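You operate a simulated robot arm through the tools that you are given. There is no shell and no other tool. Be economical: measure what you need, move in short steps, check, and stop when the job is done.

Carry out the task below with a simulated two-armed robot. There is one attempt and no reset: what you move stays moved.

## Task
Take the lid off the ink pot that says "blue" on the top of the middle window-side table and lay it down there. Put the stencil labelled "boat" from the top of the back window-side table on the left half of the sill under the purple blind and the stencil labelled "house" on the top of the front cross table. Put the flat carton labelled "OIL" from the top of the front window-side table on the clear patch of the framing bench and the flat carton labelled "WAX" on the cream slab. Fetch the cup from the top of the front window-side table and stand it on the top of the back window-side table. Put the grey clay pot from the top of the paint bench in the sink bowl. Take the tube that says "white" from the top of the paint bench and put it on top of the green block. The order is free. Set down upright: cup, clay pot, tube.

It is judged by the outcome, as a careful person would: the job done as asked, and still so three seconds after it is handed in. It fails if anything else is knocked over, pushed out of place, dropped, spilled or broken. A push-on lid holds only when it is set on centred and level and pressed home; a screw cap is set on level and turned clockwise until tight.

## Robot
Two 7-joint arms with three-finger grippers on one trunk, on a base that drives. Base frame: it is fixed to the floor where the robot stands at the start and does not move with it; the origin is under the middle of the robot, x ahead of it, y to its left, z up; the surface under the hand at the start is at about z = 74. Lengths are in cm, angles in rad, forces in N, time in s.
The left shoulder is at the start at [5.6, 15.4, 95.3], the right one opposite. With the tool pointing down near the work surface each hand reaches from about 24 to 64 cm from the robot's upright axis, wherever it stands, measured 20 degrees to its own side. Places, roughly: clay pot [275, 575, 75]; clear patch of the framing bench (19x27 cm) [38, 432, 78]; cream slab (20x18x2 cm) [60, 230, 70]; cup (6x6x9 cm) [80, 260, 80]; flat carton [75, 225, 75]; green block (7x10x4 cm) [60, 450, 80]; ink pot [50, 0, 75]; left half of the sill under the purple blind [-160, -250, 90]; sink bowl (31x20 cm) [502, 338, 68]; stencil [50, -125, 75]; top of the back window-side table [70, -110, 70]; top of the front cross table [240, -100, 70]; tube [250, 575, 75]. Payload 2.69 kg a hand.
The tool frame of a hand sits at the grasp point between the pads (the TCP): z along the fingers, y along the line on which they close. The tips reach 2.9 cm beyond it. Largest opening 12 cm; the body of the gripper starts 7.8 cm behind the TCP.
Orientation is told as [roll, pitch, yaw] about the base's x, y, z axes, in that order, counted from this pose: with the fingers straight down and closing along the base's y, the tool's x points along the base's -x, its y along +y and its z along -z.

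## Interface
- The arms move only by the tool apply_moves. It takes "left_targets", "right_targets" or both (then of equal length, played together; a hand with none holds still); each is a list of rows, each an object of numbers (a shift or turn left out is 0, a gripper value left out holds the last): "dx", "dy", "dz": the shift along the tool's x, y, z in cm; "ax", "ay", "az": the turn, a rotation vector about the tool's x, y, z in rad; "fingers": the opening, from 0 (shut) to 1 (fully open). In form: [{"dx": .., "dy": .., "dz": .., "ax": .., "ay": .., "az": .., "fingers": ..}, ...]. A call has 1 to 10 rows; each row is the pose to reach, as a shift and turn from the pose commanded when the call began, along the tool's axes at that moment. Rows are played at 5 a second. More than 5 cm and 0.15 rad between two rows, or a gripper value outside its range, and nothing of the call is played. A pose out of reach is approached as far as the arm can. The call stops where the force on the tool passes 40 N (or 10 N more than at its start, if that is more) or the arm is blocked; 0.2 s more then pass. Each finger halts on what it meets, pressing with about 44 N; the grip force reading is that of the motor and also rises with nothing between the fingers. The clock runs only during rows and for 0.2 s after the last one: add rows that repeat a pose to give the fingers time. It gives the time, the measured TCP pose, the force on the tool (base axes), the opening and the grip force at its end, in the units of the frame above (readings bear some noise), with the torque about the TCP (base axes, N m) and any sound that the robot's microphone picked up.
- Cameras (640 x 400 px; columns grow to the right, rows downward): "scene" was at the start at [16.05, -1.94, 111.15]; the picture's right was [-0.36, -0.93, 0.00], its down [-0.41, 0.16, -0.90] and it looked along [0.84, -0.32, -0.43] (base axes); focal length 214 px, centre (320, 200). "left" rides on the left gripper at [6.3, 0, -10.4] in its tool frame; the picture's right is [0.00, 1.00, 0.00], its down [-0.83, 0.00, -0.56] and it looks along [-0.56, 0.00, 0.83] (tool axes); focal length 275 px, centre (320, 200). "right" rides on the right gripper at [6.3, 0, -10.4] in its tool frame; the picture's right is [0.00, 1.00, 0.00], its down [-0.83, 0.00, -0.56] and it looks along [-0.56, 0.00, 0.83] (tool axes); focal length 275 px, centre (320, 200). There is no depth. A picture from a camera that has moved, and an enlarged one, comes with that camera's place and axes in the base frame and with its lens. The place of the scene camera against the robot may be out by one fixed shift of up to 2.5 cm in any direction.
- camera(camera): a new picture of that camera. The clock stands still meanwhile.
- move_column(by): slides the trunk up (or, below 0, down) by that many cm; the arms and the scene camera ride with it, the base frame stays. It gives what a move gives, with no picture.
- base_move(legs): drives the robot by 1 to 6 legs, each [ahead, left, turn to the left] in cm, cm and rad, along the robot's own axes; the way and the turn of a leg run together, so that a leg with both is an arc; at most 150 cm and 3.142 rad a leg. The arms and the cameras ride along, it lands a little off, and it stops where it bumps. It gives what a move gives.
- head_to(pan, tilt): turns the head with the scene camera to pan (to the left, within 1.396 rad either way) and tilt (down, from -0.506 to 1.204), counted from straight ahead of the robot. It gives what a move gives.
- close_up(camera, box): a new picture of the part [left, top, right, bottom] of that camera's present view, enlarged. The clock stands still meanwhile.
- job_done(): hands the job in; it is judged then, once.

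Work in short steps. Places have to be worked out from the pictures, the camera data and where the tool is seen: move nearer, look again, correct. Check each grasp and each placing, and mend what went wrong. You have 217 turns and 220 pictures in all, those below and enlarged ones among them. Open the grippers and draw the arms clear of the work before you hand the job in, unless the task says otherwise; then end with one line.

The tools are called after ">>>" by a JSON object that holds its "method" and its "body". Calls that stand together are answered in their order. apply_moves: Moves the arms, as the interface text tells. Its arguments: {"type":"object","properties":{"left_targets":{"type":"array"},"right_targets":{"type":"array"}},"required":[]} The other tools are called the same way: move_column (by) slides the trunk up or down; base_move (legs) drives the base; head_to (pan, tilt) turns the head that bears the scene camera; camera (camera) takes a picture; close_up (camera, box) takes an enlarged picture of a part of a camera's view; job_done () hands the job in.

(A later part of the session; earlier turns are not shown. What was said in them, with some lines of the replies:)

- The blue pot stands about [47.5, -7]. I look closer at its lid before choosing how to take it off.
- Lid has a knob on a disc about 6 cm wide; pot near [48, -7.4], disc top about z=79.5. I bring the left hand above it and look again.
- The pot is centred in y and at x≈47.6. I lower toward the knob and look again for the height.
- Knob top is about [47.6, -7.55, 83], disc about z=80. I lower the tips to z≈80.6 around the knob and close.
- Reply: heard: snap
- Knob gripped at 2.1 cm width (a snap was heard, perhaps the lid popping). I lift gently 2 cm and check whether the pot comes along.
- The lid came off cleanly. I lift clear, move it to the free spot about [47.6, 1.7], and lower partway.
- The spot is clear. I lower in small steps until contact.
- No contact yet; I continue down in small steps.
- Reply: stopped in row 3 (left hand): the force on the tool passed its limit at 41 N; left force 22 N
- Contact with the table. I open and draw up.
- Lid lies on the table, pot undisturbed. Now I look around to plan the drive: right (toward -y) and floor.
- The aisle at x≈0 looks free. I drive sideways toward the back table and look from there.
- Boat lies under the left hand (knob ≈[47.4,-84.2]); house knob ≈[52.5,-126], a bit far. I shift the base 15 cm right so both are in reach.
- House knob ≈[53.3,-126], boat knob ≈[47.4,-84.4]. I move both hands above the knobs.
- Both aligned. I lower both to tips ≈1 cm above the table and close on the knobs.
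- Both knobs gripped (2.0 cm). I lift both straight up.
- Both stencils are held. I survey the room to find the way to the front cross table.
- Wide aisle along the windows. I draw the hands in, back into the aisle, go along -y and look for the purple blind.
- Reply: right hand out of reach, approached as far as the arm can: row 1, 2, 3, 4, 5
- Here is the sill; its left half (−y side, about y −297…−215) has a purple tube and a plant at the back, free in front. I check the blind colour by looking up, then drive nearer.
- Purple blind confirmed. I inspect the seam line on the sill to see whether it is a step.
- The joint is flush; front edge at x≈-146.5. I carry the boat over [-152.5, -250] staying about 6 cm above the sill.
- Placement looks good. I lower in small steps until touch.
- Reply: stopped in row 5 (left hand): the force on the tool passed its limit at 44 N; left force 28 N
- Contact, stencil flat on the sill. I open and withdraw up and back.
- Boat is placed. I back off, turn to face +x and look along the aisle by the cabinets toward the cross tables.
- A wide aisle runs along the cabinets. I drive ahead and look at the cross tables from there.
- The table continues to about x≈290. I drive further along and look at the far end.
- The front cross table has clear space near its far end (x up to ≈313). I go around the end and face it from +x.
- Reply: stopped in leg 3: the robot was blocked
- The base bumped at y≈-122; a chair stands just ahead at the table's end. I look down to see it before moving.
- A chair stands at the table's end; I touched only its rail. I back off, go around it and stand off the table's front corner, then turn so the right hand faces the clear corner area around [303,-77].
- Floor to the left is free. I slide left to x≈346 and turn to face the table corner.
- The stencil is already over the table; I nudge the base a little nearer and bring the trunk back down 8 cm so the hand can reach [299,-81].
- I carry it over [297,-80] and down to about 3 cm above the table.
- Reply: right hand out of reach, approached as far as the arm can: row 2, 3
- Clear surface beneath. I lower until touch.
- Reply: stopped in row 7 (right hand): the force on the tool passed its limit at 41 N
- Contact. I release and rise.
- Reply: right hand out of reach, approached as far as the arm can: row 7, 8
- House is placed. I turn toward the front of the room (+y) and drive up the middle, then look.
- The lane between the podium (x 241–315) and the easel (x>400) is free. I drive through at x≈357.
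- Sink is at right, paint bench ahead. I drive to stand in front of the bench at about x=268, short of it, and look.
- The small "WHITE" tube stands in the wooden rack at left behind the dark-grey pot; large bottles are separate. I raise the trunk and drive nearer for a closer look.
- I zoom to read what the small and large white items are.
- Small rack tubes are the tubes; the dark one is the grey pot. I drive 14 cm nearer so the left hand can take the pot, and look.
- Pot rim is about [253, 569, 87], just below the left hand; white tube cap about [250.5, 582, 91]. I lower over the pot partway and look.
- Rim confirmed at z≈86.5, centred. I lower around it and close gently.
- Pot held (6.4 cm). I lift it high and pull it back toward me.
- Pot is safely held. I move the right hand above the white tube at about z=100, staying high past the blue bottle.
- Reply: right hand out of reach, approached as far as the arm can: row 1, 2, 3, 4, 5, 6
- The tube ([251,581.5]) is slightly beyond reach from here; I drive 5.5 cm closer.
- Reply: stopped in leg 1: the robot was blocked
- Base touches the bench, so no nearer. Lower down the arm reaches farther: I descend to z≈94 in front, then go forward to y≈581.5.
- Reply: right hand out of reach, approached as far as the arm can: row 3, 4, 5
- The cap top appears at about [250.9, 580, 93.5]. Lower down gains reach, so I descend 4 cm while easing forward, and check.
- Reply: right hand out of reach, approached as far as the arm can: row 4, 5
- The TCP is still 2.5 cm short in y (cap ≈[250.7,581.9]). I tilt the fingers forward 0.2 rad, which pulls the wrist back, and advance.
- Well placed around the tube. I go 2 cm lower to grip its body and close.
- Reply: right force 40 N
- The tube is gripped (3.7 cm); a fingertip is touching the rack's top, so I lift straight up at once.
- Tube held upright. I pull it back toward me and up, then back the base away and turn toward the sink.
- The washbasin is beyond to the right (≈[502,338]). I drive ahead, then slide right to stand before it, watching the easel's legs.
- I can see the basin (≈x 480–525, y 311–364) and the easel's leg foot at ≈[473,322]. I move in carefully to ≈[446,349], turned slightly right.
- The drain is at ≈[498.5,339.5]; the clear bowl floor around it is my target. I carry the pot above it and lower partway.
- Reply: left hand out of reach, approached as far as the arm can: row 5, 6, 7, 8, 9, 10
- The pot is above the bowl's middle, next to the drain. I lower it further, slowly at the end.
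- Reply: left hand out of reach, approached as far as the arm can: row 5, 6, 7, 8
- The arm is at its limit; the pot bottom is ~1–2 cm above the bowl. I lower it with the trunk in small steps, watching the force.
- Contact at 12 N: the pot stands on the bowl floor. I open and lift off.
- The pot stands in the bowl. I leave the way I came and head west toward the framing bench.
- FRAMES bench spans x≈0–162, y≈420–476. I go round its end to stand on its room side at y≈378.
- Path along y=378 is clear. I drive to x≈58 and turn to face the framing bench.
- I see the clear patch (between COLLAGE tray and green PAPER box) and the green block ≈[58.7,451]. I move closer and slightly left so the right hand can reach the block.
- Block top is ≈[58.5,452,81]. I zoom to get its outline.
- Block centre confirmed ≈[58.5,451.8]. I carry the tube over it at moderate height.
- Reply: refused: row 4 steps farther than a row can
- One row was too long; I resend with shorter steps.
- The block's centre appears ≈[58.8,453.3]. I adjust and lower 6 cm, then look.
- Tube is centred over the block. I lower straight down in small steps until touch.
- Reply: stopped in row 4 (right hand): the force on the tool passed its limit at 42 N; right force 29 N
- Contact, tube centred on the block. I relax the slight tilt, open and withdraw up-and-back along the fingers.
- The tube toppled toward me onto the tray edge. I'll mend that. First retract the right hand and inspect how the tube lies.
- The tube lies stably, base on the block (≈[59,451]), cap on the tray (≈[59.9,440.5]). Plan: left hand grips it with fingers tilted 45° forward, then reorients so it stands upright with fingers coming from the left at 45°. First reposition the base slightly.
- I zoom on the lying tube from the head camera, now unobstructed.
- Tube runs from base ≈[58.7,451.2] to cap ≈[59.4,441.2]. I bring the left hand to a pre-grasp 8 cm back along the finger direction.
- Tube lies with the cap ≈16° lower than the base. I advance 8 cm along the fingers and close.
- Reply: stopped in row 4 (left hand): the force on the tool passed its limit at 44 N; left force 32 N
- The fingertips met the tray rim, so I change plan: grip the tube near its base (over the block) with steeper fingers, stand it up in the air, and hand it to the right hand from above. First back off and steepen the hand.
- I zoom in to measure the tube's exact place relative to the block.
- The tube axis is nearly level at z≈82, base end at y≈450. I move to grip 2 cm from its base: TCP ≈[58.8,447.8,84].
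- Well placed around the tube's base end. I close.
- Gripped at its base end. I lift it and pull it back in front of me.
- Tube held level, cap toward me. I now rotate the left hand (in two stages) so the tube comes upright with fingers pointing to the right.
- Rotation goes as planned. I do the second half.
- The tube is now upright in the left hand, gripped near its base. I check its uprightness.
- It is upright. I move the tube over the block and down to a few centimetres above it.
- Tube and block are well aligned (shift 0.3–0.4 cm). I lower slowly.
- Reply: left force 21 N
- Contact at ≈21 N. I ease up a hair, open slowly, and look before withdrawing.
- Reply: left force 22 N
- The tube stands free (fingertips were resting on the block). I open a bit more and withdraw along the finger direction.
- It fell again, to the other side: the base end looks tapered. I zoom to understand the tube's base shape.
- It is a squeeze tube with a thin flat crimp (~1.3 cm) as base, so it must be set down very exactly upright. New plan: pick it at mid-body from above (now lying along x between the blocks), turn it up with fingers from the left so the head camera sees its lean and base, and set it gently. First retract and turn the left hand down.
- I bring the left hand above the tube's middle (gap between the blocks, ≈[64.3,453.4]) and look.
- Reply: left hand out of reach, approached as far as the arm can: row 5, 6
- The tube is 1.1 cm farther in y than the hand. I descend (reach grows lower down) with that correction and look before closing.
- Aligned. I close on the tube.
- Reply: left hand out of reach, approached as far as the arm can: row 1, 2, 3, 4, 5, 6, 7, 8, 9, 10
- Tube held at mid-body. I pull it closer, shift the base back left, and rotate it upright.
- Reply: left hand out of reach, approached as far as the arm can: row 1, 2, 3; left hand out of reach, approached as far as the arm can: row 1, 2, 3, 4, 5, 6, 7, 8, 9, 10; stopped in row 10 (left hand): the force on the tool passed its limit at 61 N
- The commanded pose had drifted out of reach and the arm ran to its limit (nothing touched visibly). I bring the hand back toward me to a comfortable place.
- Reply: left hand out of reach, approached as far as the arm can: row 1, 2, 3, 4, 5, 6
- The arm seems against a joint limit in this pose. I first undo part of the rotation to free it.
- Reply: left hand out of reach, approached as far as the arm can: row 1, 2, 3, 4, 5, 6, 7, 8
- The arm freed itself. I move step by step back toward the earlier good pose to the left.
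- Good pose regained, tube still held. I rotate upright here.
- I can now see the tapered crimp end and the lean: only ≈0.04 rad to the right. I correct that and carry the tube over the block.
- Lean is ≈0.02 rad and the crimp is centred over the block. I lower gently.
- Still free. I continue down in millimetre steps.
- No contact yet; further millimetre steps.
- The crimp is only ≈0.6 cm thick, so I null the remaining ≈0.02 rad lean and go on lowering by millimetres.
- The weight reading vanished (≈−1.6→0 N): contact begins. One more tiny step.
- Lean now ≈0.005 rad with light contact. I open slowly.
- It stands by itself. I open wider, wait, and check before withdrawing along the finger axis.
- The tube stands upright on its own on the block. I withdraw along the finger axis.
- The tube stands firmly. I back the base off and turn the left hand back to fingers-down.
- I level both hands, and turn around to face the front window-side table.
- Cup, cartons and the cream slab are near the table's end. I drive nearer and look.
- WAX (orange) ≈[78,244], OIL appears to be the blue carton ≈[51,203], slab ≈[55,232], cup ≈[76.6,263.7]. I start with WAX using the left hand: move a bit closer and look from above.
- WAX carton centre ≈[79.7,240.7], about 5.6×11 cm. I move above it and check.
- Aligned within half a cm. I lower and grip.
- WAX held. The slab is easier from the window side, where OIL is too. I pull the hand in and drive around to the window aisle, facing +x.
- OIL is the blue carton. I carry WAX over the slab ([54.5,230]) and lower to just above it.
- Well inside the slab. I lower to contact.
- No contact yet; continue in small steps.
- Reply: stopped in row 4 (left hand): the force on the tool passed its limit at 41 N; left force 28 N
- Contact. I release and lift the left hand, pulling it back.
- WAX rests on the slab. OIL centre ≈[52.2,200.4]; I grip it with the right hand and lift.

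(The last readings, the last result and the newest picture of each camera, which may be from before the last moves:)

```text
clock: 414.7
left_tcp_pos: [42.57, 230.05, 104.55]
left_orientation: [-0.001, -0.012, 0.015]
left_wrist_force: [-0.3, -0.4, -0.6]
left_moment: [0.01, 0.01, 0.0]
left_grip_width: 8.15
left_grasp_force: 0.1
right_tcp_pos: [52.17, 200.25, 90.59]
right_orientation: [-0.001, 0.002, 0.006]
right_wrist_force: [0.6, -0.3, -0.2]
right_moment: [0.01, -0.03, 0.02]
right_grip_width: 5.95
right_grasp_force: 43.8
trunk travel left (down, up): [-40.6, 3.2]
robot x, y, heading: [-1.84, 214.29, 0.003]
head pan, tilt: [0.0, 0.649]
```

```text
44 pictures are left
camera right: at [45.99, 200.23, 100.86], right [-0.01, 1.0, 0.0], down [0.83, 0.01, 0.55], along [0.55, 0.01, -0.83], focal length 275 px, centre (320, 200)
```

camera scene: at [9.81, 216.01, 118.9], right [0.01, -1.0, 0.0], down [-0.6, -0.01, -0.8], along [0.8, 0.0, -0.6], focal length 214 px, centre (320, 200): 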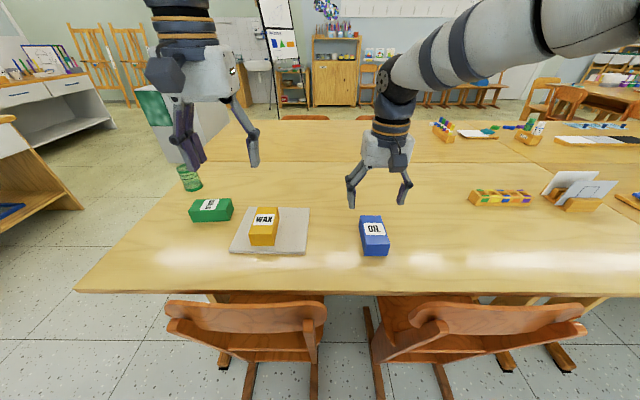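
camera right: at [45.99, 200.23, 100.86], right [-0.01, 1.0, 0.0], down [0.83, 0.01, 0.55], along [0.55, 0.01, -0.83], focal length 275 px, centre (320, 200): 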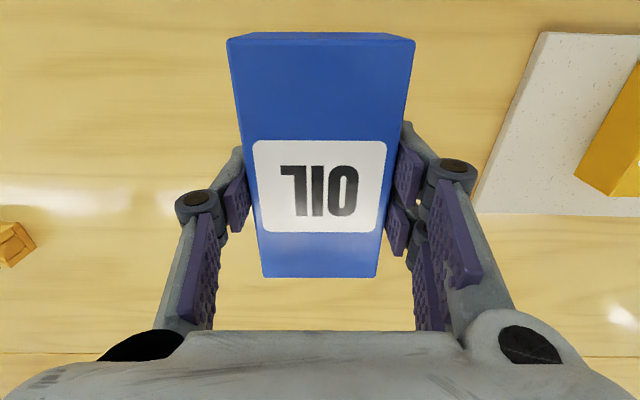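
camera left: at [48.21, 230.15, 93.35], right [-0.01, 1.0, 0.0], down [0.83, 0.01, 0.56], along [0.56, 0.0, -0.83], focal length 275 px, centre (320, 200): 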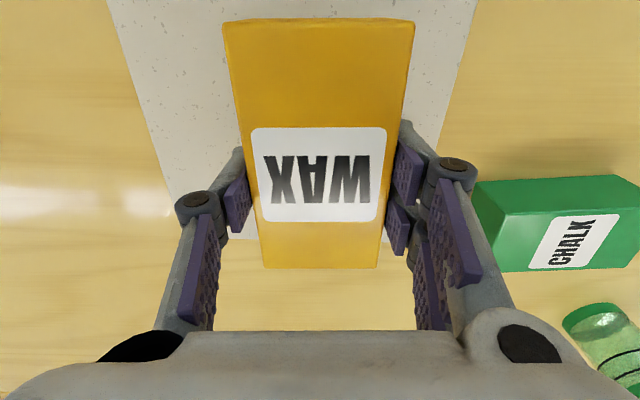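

OIL held. I lift and tuck it, drive back to the framing bench and face it at a safe distance.

>>> {"method": "apply_moves", "body": {"right_targets": [{"dx": 4, "dz": -3}, {"dx": 8, "dz": -6}, {"dx": 12, "dz": -9}, {"dx": 15, "dz": -12}, {"dx": 18, "dz": -14}]}}

>>> {"method": "base_move", "body": {"legs": [[0, 140, 0], [0, 0, 1.571], [0, -28, 0], [32, 0, 0]]}}

>>> {"method": "head_to", "body": {"pan": 0, "tilt": 0.65}}

>>> {"method": "camera", "body": {"camera": "scene"}}

```text
clock: 415.9
left_tcp_pos: [42.55, 229.82, 104.55]
left_orientation: [-0.001, -0.01, 0.013]
left_wrist_force: [0.2, 0.7, 0.6]
left_moment: [0.04, 0.0, 0.01]
left_grip_width: 8.16
left_grasp_force: 0.1
right_tcp_pos: [34.19, 200.2, 104.76]
right_orientation: [0.001, -0.003, 0.007]
right_wrist_force: [0.0, 0.2, -2.0]
right_moment: [0.04, -0.04, 0.02]
right_grip_width: 5.94
right_grasp_force: 44.1
trunk travel left (down, up): [-40.6, 3.2]
robot x, y, heading: [-1.46, 214.59, 0.007]
head pan, tilt: [0.0, 0.649]
```

```text
clock: 434.9
left_tcp_pos: [4.04, 432.39, 104.65]
left_orientation: [-0.002, -0.008, 1.633]
left_wrist_force: [0.2, -0.3, 0.1]
left_moment: [-0.04, -0.02, -0.05]
left_grip_width: 8.15
left_grasp_force: 0.1
right_tcp_pos: [34.08, 425.5, 104.68]
right_orientation: [0.0, 0.0, 1.627]
right_wrist_force: [0.0, 0.5, -1.6]
right_moment: [-0.01, 0.0, -0.01]
right_grip_width: 5.94
right_grasp_force: 43.8
trunk travel left (down, up): [-40.6, 3.2]
robot x, y, heading: [21.89, 388.65, 1.627]
head pan, tilt: [0.0, 0.649]
```

```text
clock: 435.5
left_tcp_pos: [3.89, 432.25, 104.44]
left_orientation: [-0.002, -0.01, 1.634]
left_wrist_force: [-0.2, -0.1, 0.2]
left_moment: [0.0, 0.0, -0.01]
left_grip_width: 8.14
left_grasp_force: 0.0
right_tcp_pos: [33.98, 425.49, 104.78]
right_orientation: [0.0, 0.0, 1.627]
right_wrist_force: [0.2, -1.0, -1.5]
right_moment: [0.02, -0.02, 0.03]
right_grip_width: 5.93
right_grasp_force: 44.6
trunk travel left (down, up): [-40.6, 3.2]
robot x, y, heading: [21.84, 389.0, 1.623]
head pan, tilt: [0.0, 0.649]
```

```text
43 pictures are left
camera scene: at [19.8, 402.91, 118.87], right [1.0, 0.05, 0.0], down [0.03, -0.6, -0.8], along [-0.04, 0.8, -0.6], focal length 214 px, centre (320, 200)
```

scene: 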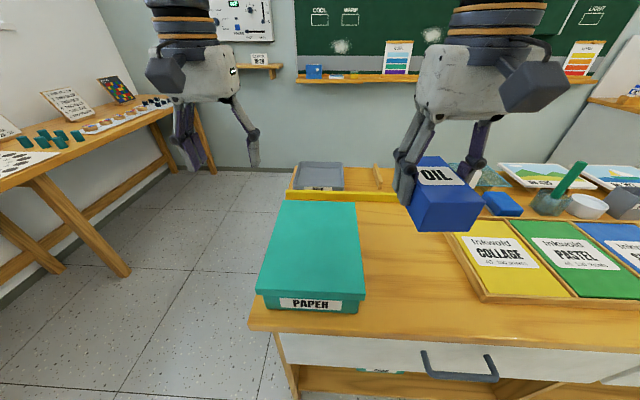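

The clear patch is x≈26–49, centre ≈[37.7,432]. I carry OIL over it and lower partway.

>>> {"method": "apply_moves", "body": {"right_targets": [{"dx": -2.5, "dy": -1.5, "dz": 2}, {"dx": -5, "dy": -3, "dz": 5}, {"dx": -6.6, "dy": -4.1, "dz": 9}, {"dx": -6.6, "dy": -4.1, "dz": 13.5}, {"dx": -6.6, "dy": -4.1, "dz": 18}, {"dx": -6.6, "dy": -4.1, "dz": 18}]}}

>>> {"method": "camera", "body": {"camera": "scene"}}

>>> {"method": "camera", "body": {"camera": "right"}}

```text
clock: 436.9
left_tcp_pos: [4.02, 432.29, 104.53]
left_orientation: [-0.003, -0.01, 1.631]
left_wrist_force: [0.2, 0.3, -1.5]
left_moment: [0.0, 0.0, -0.02]
left_grip_width: 8.15
left_grasp_force: 0.1
right_tcp_pos: [37.78, 432.26, 86.58]
right_orientation: [0.0, 0.001, 1.626]
right_wrist_force: [0.0, -0.1, -0.2]
right_moment: [0.02, -0.01, 0.01]
right_grip_width: 5.92
right_grasp_force: 44.0
trunk travel left (down, up): [-40.6, 3.2]
robot x, y, heading: [22.05, 388.86, 1.622]
head pan, tilt: [0.0, 0.649]
```

```text
42 pictures are left
camera scene: at [19.81, 402.87, 118.88], right [1.0, 0.05, 0.0], down [0.03, -0.6, -0.8], along [-0.04, 0.8, -0.6], focal length 214 px, centre (320, 200)
```

scene: 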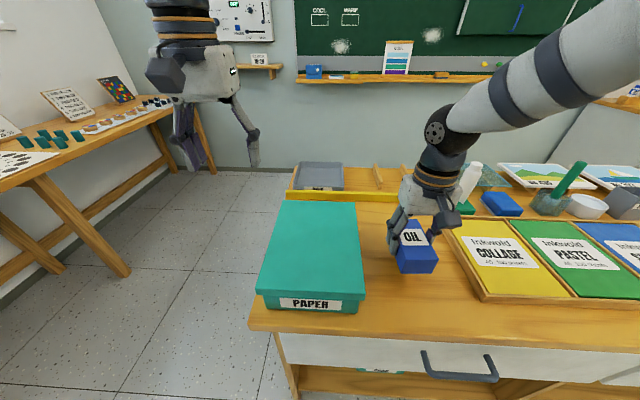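

```text
41 pictures are left
camera right: at [38.2, 426.02, 96.93], right [-1.0, -0.06, 0.0], down [-0.05, 0.83, 0.56], along [-0.03, 0.56, -0.83], focal length 275 px, centre (320, 200)
```

right: 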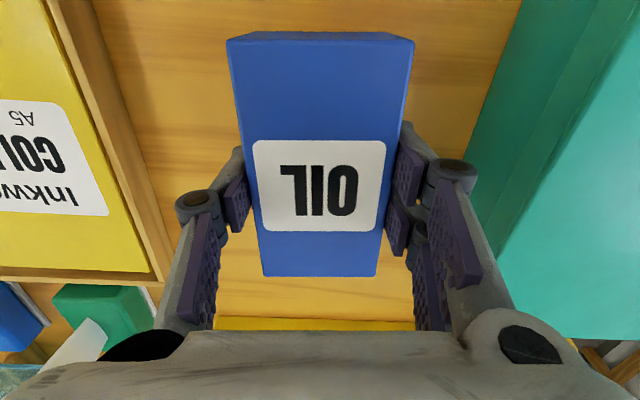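

In place over the patch; the tube still stands. I lower gently.

>>> {"method": "apply_moves", "body": {"right_targets": [{"dz": 1.2}, {"dz": 2.4}, {"dz": 3.2}, {"dz": 3.6}, {"dz": 3.9}, {"dz": 3.9}]}}

```text
clock: 438.3
left_tcp_pos: [4.0, 432.18, 104.54]
left_orientation: [-0.003, -0.01, 1.633]
left_wrist_force: [0.5, -0.4, 0.4]
left_moment: [0.01, 0.02, -0.01]
left_grip_width: 8.14
left_grasp_force: 0.1
right_tcp_pos: [37.72, 432.38, 82.85]
right_orientation: [-0.001, 0.0, 1.627]
right_wrist_force: [0.5, -0.7, -1.1]
right_moment: [0.01, 0.01, 0.0]
right_grip_width: 5.92
right_grasp_force: 44.4
trunk travel left (down, up): [-40.6, 3.2]
robot x, y, heading: [21.63, 389.04, 1.621]
head pan, tilt: [0.0, 0.649]
```

>>> {"method": "apply_moves", "body": {"right_targets": [{"dz": 0.25}, {"dz": 0.5}, {"dz": 0.7}, {"dz": 0.7}]}}

```text
clock: 439.3
left_tcp_pos: [4.0, 432.18, 104.4]
left_orientation: [-0.003, -0.009, 1.632]
left_wrist_force: [0.3, -0.2, 0.3]
left_moment: [0.0, -0.02, -0.04]
left_grip_width: 8.17
left_grasp_force: 0.1
right_tcp_pos: [37.68, 432.29, 81.99]
right_orientation: [0.001, -0.001, 1.627]
right_wrist_force: [0.9, -1.1, -1.3]
right_moment: [0.01, 0.02, 0.05]
right_grip_width: 5.91
right_grasp_force: 44.6
trunk travel left (down, up): [-40.6, 3.2]
robot x, y, heading: [21.53, 388.55, 1.622]
head pan, tilt: [0.0, 0.649]
```

Still free; a little more.

>>> {"method": "apply_moves", "body": {"right_targets": [{"dz": 0.2}, {"dz": 0.4}, {"dz": 0.6}, {"dz": 0.6}]}}

```text
clock: 440.3
left_tcp_pos: [3.92, 432.11, 104.57]
left_orientation: [-0.002, -0.013, 1.632]
left_wrist_force: [0.9, 0.1, 0.5]
left_moment: [0.01, 0.02, 0.02]
left_grip_width: 8.13
left_grasp_force: 0.1
right_tcp_pos: [37.69, 432.32, 81.76]
right_orientation: [0.001, -0.008, 1.626]
right_wrist_force: [3.0, 0.3, 34.4]
right_moment: [-0.62, -0.31, 0.09]
right_grip_width: 5.94
right_grasp_force: 43.9
trunk travel left (down, up): [-40.6, 3.2]
robot x, y, heading: [21.63, 388.76, 1.624]
head pan, tilt: [0.0, 0.649]
```

Contact. I ease up, release and lift.

>>> {"method": "apply_moves", "body": {"right_targets": [{"dz": 0.25}, {"dz": 0.25, "fingers": 0.6}, {"dz": 0.25, "fingers": 0.66}, {"dz": 0.25, "fingers": 0.66}, {"dz": -2.5}, {"dz": -6}, {"dz": -10}, {"dz": -14}, {"dz": -18}, {"dz": -22}]}}

>>> {"method": "camera", "body": {"camera": "scene"}}

```text
clock: 442.5
left_tcp_pos: [3.93, 432.26, 104.55]
left_orientation: [-0.003, -0.009, 1.631]
left_wrist_force: [-0.5, -0.3, 0.9]
left_moment: [-0.02, -0.04, 0.0]
left_grip_width: 8.15
left_grasp_force: 0.1
right_tcp_pos: [37.89, 432.4, 103.34]
right_orientation: [0.001, 0.0, 1.626]
right_wrist_force: [-0.6, 0.1, 0.4]
right_moment: [0.06, -0.02, -0.02]
right_grip_width: 7.95
right_grasp_force: 0.0
trunk travel left (down, up): [-40.6, 3.2]
robot x, y, heading: [21.86, 388.86, 1.625]
head pan, tilt: [0.0, 0.649]
```

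```text
40 pictures are left
camera scene: at [19.77, 402.87, 118.88], right [1.0, 0.05, 0.0], down [0.03, -0.6, -0.8], along [-0.04, 0.8, -0.6], focal length 214 px, centre (320, 200)
```

scene: 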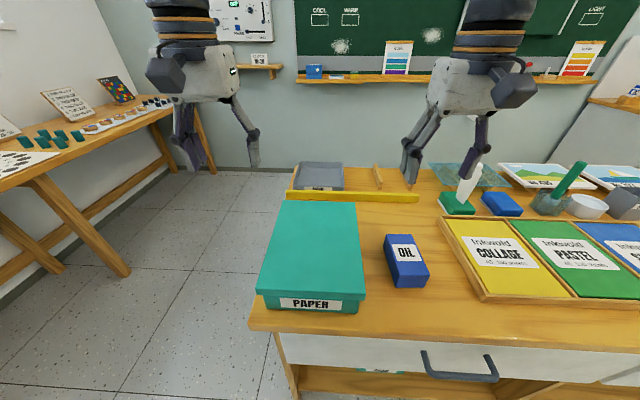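

OIL is on the clear patch, tube still standing. Now the cup: I back away, turn, and return to the table's end.

>>> {"method": "base_move", "body": {"legs": [[-42, 0, -0.055], [0, 0, 3.141], [0, 38, 0], [40, 0, 0]]}}

>>> {"method": "camera", "body": {"camera": "scene"}}

>>> {"method": "camera", "body": {"camera": "left"}}

```text
clock: 457.5
left_tcp_pos: [74.19, 261.06, 104.58]
left_orientation: [-0.001, -0.008, -1.584]
left_wrist_force: [0.7, -1.6, -0.2]
left_moment: [0.0, 0.01, 0.0]
left_grip_width: 8.17
left_grasp_force: 0.1
right_tcp_pos: [40.31, 263.3, 103.25]
right_orientation: [0.001, -0.001, -1.592]
right_wrist_force: [-0.4, -0.4, 0.3]
right_moment: [0.02, 0.02, 0.0]
right_grip_width: 7.91
right_grasp_force: 0.0
trunk travel left (down, up): [-40.6, 3.2]
robot x, y, heading: [60.18, 305.72, -1.59]
head pan, tilt: [0.0, 0.649]
```

```text
39 pictures are left
camera scene: at [58.46, 294.3, 118.87], right [-1.0, 0.02, 0.0], down [0.01, 0.6, -0.8], along [-0.02, -0.8, -0.6], focal length 214 px, centre (320, 200)
```

scene: 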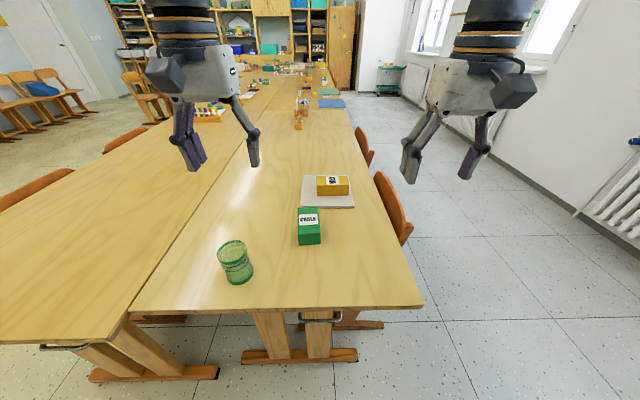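

```text
38 pictures are left
camera left: at [74.26, 267.37, 114.88], right [1.0, -0.02, 0.0], down [-0.01, -0.83, 0.56], along [-0.01, -0.56, -0.83], focal length 275 px, centre (320, 200)
```

left: 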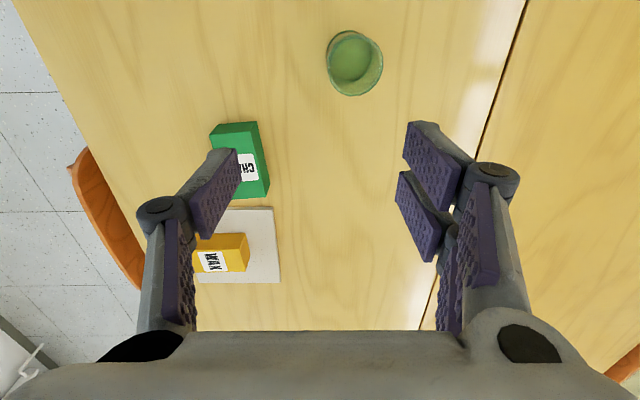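

Cup ≈[77.8,262.7], possibly with liquid in it — keep it level. I move above and look.

>>> {"method": "apply_moves", "body": {"left_targets": [{"dx": 0.8, "dy": 1.7, "dz": 3, "fingers": 0.8}, {"dx": 1.7, "dy": 3.5, "dz": 6}, {"dx": 1.7, "dy": 3.5, "dz": 9}, {"dx": 1.7, "dy": 3.5, "dz": 9}]}}

>>> {"method": "camera", "body": {"camera": "left"}}

```text
clock: 458.5
left_tcp_pos: [77.71, 262.64, 95.52]
left_orientation: [-0.002, -0.01, -1.583]
left_wrist_force: [-0.5, -0.2, -0.1]
left_moment: [-0.04, 0.03, 0.0]
left_grip_width: 9.59
left_grasp_force: 0.0
right_tcp_pos: [40.38, 263.4, 103.34]
right_orientation: [-0.001, -0.001, -1.59]
right_wrist_force: [0.3, 0.2, 0.7]
right_moment: [0.01, 0.0, -0.02]
right_grip_width: 7.91
right_grasp_force: 0.1
trunk travel left (down, up): [-40.6, 3.2]
robot x, y, heading: [59.88, 305.97, -1.593]
head pan, tilt: [0.0, 0.649]
```

```text
37 pictures are left
camera left: at [77.77, 269.1, 105.97], right [1.0, -0.02, 0.0], down [-0.01, -0.83, 0.56], along [-0.01, -0.56, -0.83], focal length 275 px, centre (320, 200)
```

left: 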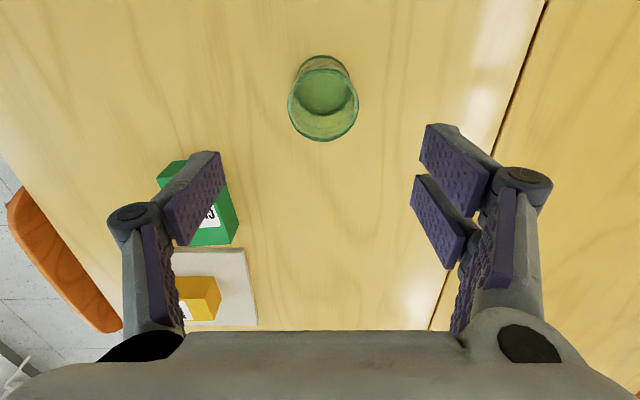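

Rim centre ≈[77.8,262.6,82] — aligned. I lower around the cup and close, then lift slowly.

>>> {"method": "apply_moves", "body": {"left_targets": [{"dz": 4}, {"dz": 8}, {"dz": 12}, {"dz": 16}, {"dz": 16, "fingers": 0.55}, {"dz": 16, "fingers": 0.45}, {"dz": 16, "fingers": 0.3}, {"dz": 16, "fingers": 0.3}]}}

>>> {"method": "apply_moves", "body": {"left_targets": [{"dz": -1}, {"dz": -3}, {"dz": -6}, {"dz": -9}, {"dz": -12}, {"dz": -15}, {"dz": -18}, {"dz": -21}]}}

>>> {"method": "camera", "body": {"camera": "left"}}

```text
clock: 460.3
left_tcp_pos: [77.8, 262.37, 79.36]
left_orientation: [0.0, -0.012, -1.586]
left_wrist_force: [-0.5, -0.2, 0.6]
left_moment: [0.01, -0.02, -0.01]
left_grip_width: 5.7
left_grasp_force: 44.3
right_tcp_pos: [40.44, 263.47, 103.26]
right_orientation: [0.0, 0.002, -1.589]
right_wrist_force: [0.4, -1.2, 0.3]
right_moment: [-0.02, -0.01, 0.02]
right_grip_width: 7.91
right_grasp_force: 0.1
trunk travel left (down, up): [-40.6, 3.2]
robot x, y, heading: [59.66, 305.72, -1.591]
head pan, tilt: [0.0, 0.649]
```

```text
clock: 462.1
left_tcp_pos: [77.91, 262.68, 100.53]
left_orientation: [-0.001, -0.012, -1.583]
left_wrist_force: [0.6, -0.3, -0.6]
left_moment: [0.02, -0.03, -0.01]
left_grip_width: 5.69
left_grasp_force: 44.2
right_tcp_pos: [40.35, 263.52, 103.34]
right_orientation: [0.001, 0.0, -1.591]
right_wrist_force: [-0.2, -0.5, -0.1]
right_moment: [-0.01, 0.02, -0.01]
right_grip_width: 7.94
right_grasp_force: 0.1
trunk travel left (down, up): [-40.6, 3.2]
robot x, y, heading: [59.76, 305.66, -1.594]
head pan, tilt: [0.0, 0.649]
```

```text
36 pictures are left
camera left: at [77.96, 269.06, 110.91], right [1.0, -0.02, 0.0], down [-0.01, -0.83, 0.56], along [-0.01, -0.56, -0.83], focal length 275 px, centre (320, 200)
```

left: 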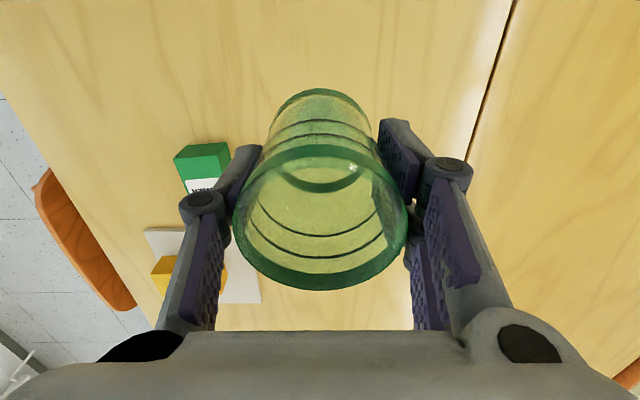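

Cup held upright and empty. I tuck it in and drive along the window aisle to the back table.

>>> {"method": "apply_moves", "body": {"left_targets": [{"dx": 3, "dz": -1}, {"dx": 6, "dz": -3}, {"dx": 9, "dz": -5}]}}

>>> {"method": "base_move", "body": {"legs": [[-24, 0, 0.02], [0, -65, 0], [0, 0, 1.571], [0, -145, 0], [0, -140, 0]]}}

>>> {"method": "camera", "body": {"camera": "scene"}}

```text
clock: 462.9
left_tcp_pos: [77.86, 271.73, 105.55]
left_orientation: [-0.002, -0.01, -1.582]
left_wrist_force: [1.0, 0.3, 0.0]
left_moment: [-0.04, -0.01, -0.02]
left_grip_width: 5.69
left_grasp_force: 44.1
right_tcp_pos: [40.41, 263.56, 103.31]
right_orientation: [-0.001, 0.0, -1.589]
right_wrist_force: [-0.4, -0.4, 0.7]
right_moment: [0.02, 0.02, -0.01]
right_grip_width: 7.92
right_grasp_force: 0.1
trunk travel left (down, up): [-40.6, 3.2]
robot x, y, heading: [59.8, 305.49, -1.593]
head pan, tilt: [0.0, 0.649]
```

```text
clock: 495.2
left_tcp_pos: [37.63, 63.79, 105.4]
left_orientation: [-0.003, -0.011, 0.042]
left_wrist_force: [0.4, -0.9, 0.4]
left_moment: [0.01, 0.0, 0.03]
left_grip_width: 5.6
left_grasp_force: 43.8
right_tcp_pos: [47.92, 26.99, 103.35]
right_orientation: [0.001, 0.0, 0.035]
right_wrist_force: [-0.6, -0.4, -0.4]
right_moment: [0.02, 0.0, 0.01]
right_grip_width: 7.92
right_grasp_force: 0.1
trunk travel left (down, up): [-40.6, 3.2]
robot x, y, heading: [4.61, 43.95, 0.04]
head pan, tilt: [0.0, 0.649]
```

```text
35 pictures are left
camera scene: at [16.25, 45.93, 118.87], right [0.04, -1.0, 0.0], down [-0.6, -0.02, -0.8], along [0.8, 0.03, -0.6], focal length 214 px, centre (320, 200)
```

scene: 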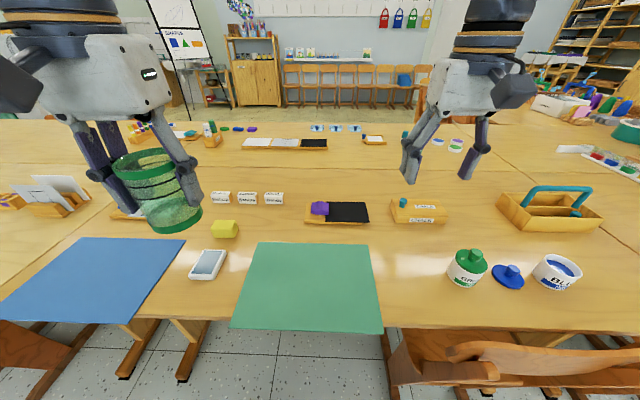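

All fine at the middle table (lid and pots in place). I correct the drift and continue to the back table.

>>> {"method": "base_move", "body": {"legs": [[-5, 0, -0.04], [0, -136, 0]]}}

>>> {"method": "camera", "body": {"camera": "scene"}}

>>> {"method": "camera", "body": {"camera": "left"}}

```text
clock: 506.2
left_tcp_pos: [32.25, -72.57, 105.45]
left_orientation: [-0.002, -0.011, -0.015]
left_wrist_force: [0.6, 0.1, -1.0]
left_moment: [0.03, 0.02, 0.02]
left_grip_width: 5.61
left_grasp_force: 44.3
right_tcp_pos: [40.38, -109.97, 103.24]
right_orientation: [0.001, 0.0, -0.022]
right_wrist_force: [0.3, 0.5, -0.2]
right_moment: [0.04, 0.02, 0.01]
right_grip_width: 7.93
right_grasp_force: 0.1
trunk travel left (down, up): [-40.6, 3.2]
robot x, y, heading: [-1.68, -90.33, -0.022]
head pan, tilt: [0.0, 0.649]
```

```text
34 pictures are left
camera scene: at [9.63, -89.34, 118.87], right [-0.02, -1.0, 0.0], down [-0.6, 0.01, -0.8], along [0.8, -0.02, -0.6], focal length 214 px, centre (320, 200)
```

scene: 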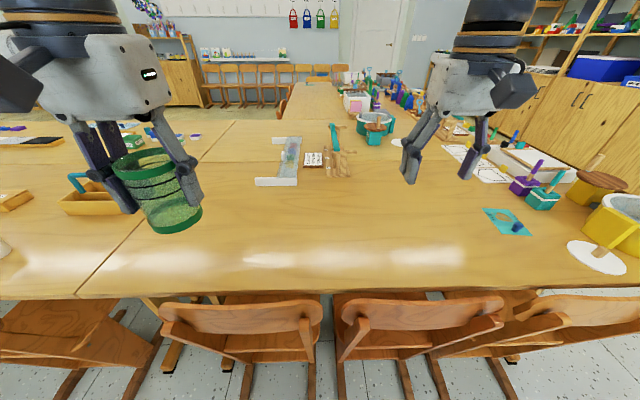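

```text
33 pictures are left
camera left: at [25.56, -72.46, 115.85], right [0.02, 1.0, 0.0], down [0.83, -0.01, 0.56], along [0.56, -0.01, -0.83], focal length 275 px, centre (320, 200)
```

left: 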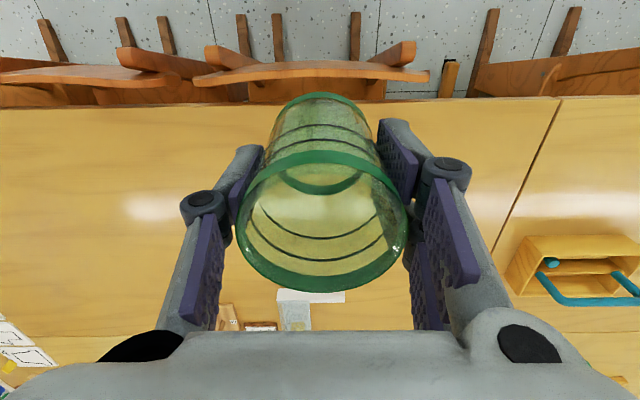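

The area around [52,-76] is clear. I carry the cup over it and lower to ~1.5 cm above.

>>> {"method": "apply_moves", "body": {"left_targets": [{"dx": -4.5, "dy": -0.5}, {"dx": -9, "dy": -1}, {"dx": -13.5, "dy": -1.5}, {"dx": -18, "dy": -2}, {"dx": -20, "dy": -2, "dz": 4}, {"dx": -20, "dy": -2, "dz": 8.5}, {"dx": -20, "dy": -2, "dz": 13}, {"dx": -20, "dy": -2, "dz": 17.5}, {"dx": -20, "dy": -2, "dz": 21.5}, {"dx": -20, "dy": -2, "dz": 24.3}]}}

>>> {"method": "apply_moves", "body": {"left_targets": [{"dz": 0.4}, {"dz": 0.8}, {"dz": 1.1}, {"dz": 1.4}, {"dz": 1.7}, {"dz": 2}, {"dz": 2.3}]}}

>>> {"method": "camera", "body": {"camera": "scene"}}

```text
clock: 508.4
left_tcp_pos: [52.4, -75.11, 81.32]
left_orientation: [-0.001, -0.009, -0.012]
left_wrist_force: [0.1, 0.2, -1.2]
left_moment: [0.02, 0.03, 0.01]
left_grip_width: 5.63
left_grasp_force: 44.2
right_tcp_pos: [40.45, -109.98, 103.28]
right_orientation: [0.001, 0.0, -0.022]
right_wrist_force: [0.4, 0.2, -0.1]
right_moment: [0.01, -0.01, -0.01]
right_grip_width: 7.94
right_grasp_force: 0.0
trunk travel left (down, up): [-40.6, 3.2]
robot x, y, heading: [-1.81, -90.32, -0.023]
head pan, tilt: [0.0, 0.649]
```

```text
clock: 510.0
left_tcp_pos: [52.32, -74.91, 79.41]
left_orientation: [-0.004, -0.017, -0.014]
left_wrist_force: [-0.1, 0.0, 13.5]
left_moment: [0.15, -0.09, -0.02]
left_grip_width: 5.61
left_grasp_force: 43.8
right_tcp_pos: [40.16, -110.02, 103.5]
right_orientation: [0.0, -0.001, -0.02]
right_wrist_force: [-0.4, -0.7, -0.7]
right_moment: [-0.02, -0.01, 0.01]
right_grip_width: 7.92
right_grasp_force: 0.0
trunk travel left (down, up): [-40.6, 3.2]
robot x, y, heading: [-1.54, -90.86, -0.025]
head pan, tilt: [0.0, 0.649]
```

```text
32 pictures are left
camera scene: at [9.49, -89.37, 118.93], right [-0.02, -1.0, 0.0], down [-0.6, 0.01, -0.8], along [0.8, -0.02, -0.6], focal length 214 px, centre (320, 200)
```

scene: 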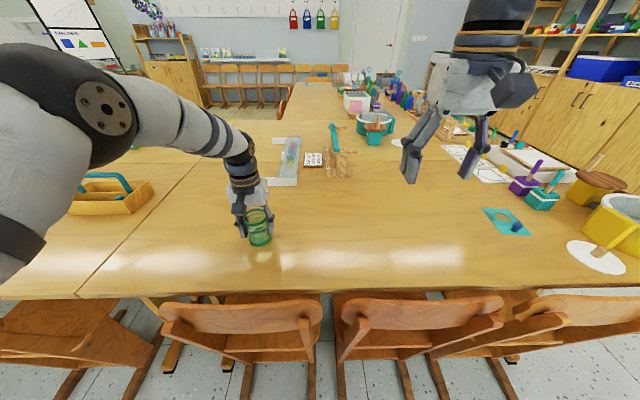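

Contact (13 N), cup upright. I release and lift off.

>>> {"method": "apply_moves", "body": {"left_targets": [{"dz": -0.1, "fingers": 0.55}, {"dz": -0.1, "fingers": 0.68}, {"dz": -0.1, "fingers": 0.68}, {"dz": -3}, {"dz": -6.5}, {"dz": -10}, {"dz": -14}, {"dz": -18}, {"dz": -21}, {"dz": -24, "dx": 3}]}}

>>> {"method": "camera", "body": {"camera": "scene"}}

```text
clock: 512.2
left_tcp_pos: [48.96, -74.63, 102.87]
left_orientation: [-0.004, -0.01, -0.014]
left_wrist_force: [-0.2, -0.6, -0.2]
left_moment: [0.0, -0.06, 0.01]
left_grip_width: 8.2
left_grasp_force: 0.1
right_tcp_pos: [40.07, -109.88, 103.26]
right_orientation: [0.001, -0.001, -0.02]
right_wrist_force: [-1.2, 0.2, 0.2]
right_moment: [0.0, -0.05, 0.0]
right_grip_width: 7.9
right_grasp_force: 0.0
trunk travel left (down, up): [-40.6, 3.2]
robot x, y, heading: [-1.73, -90.34, -0.017]
head pan, tilt: [0.0, 0.649]
```

```text
31 pictures are left
camera scene: at [9.46, -89.34, 118.91], right [-0.02, -1.0, 0.0], down [-0.6, 0.01, -0.8], along [0.8, -0.02, -0.6], focal length 214 px, centre (320, 200)
```

scene: 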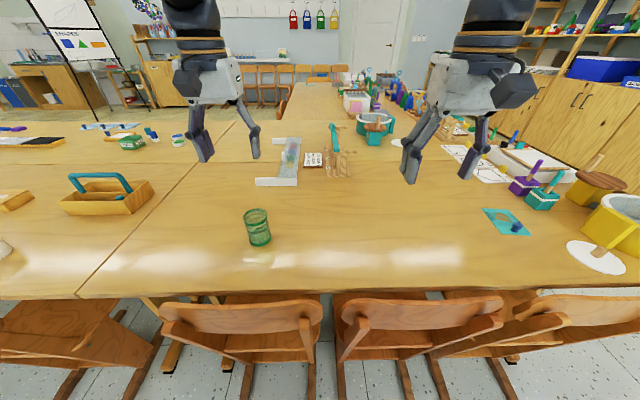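

Cup stands on the back table. I draw clear of the table before handing in.

>>> {"method": "base_move", "body": {"legs": [[-40, 0, 0]]}}

>>> {"method": "camera", "body": {"camera": "scene"}}

```text
clock: 514.7
left_tcp_pos: [9.02, -73.92, 102.74]
left_orientation: [-0.002, -0.012, -0.015]
left_wrist_force: [-0.4, 0.2, 0.2]
left_moment: [-0.03, -0.04, 0.01]
left_grip_width: 8.15
left_grasp_force: 0.0
right_tcp_pos: [0.05, -109.07, 103.35]
right_orientation: [0.001, -0.001, -0.023]
right_wrist_force: [-0.9, -0.5, 0.2]
right_moment: [-0.01, -0.02, 0.0]
right_grip_width: 7.89
right_grasp_force: 0.0
trunk travel left (down, up): [-40.6, 3.2]
robot x, y, heading: [-42.07, -89.28, -0.022]
head pan, tilt: [0.0, 0.649]
```

```text
30 pictures are left
camera scene: at [-30.55, -88.46, 118.88], right [-0.02, -1.0, 0.0], down [-0.6, 0.01, -0.8], along [0.8, -0.02, -0.6], focal length 214 px, centre (320, 200)
```

scene: 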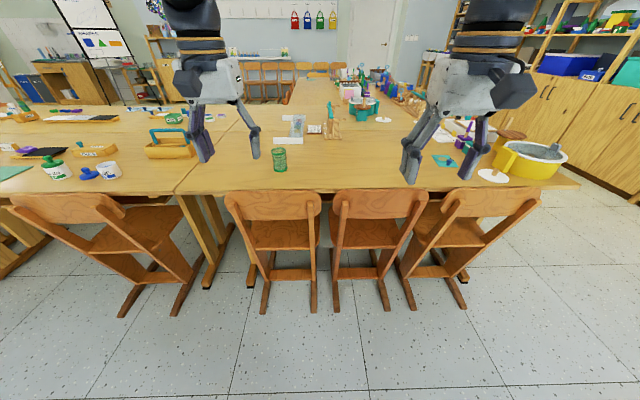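

Everything is placed, both grippers are open and the arms are clear of the table, so I hand the job in.

>>> {"method": "job_done", "body": {}}

```text
The job is handed in.
```

I handed in the job with all eight placements done, though the "white" tube fell over twice before it stood upright on the green block, and the robot's base bumped a chair at the front cross table and the paint bench once each.
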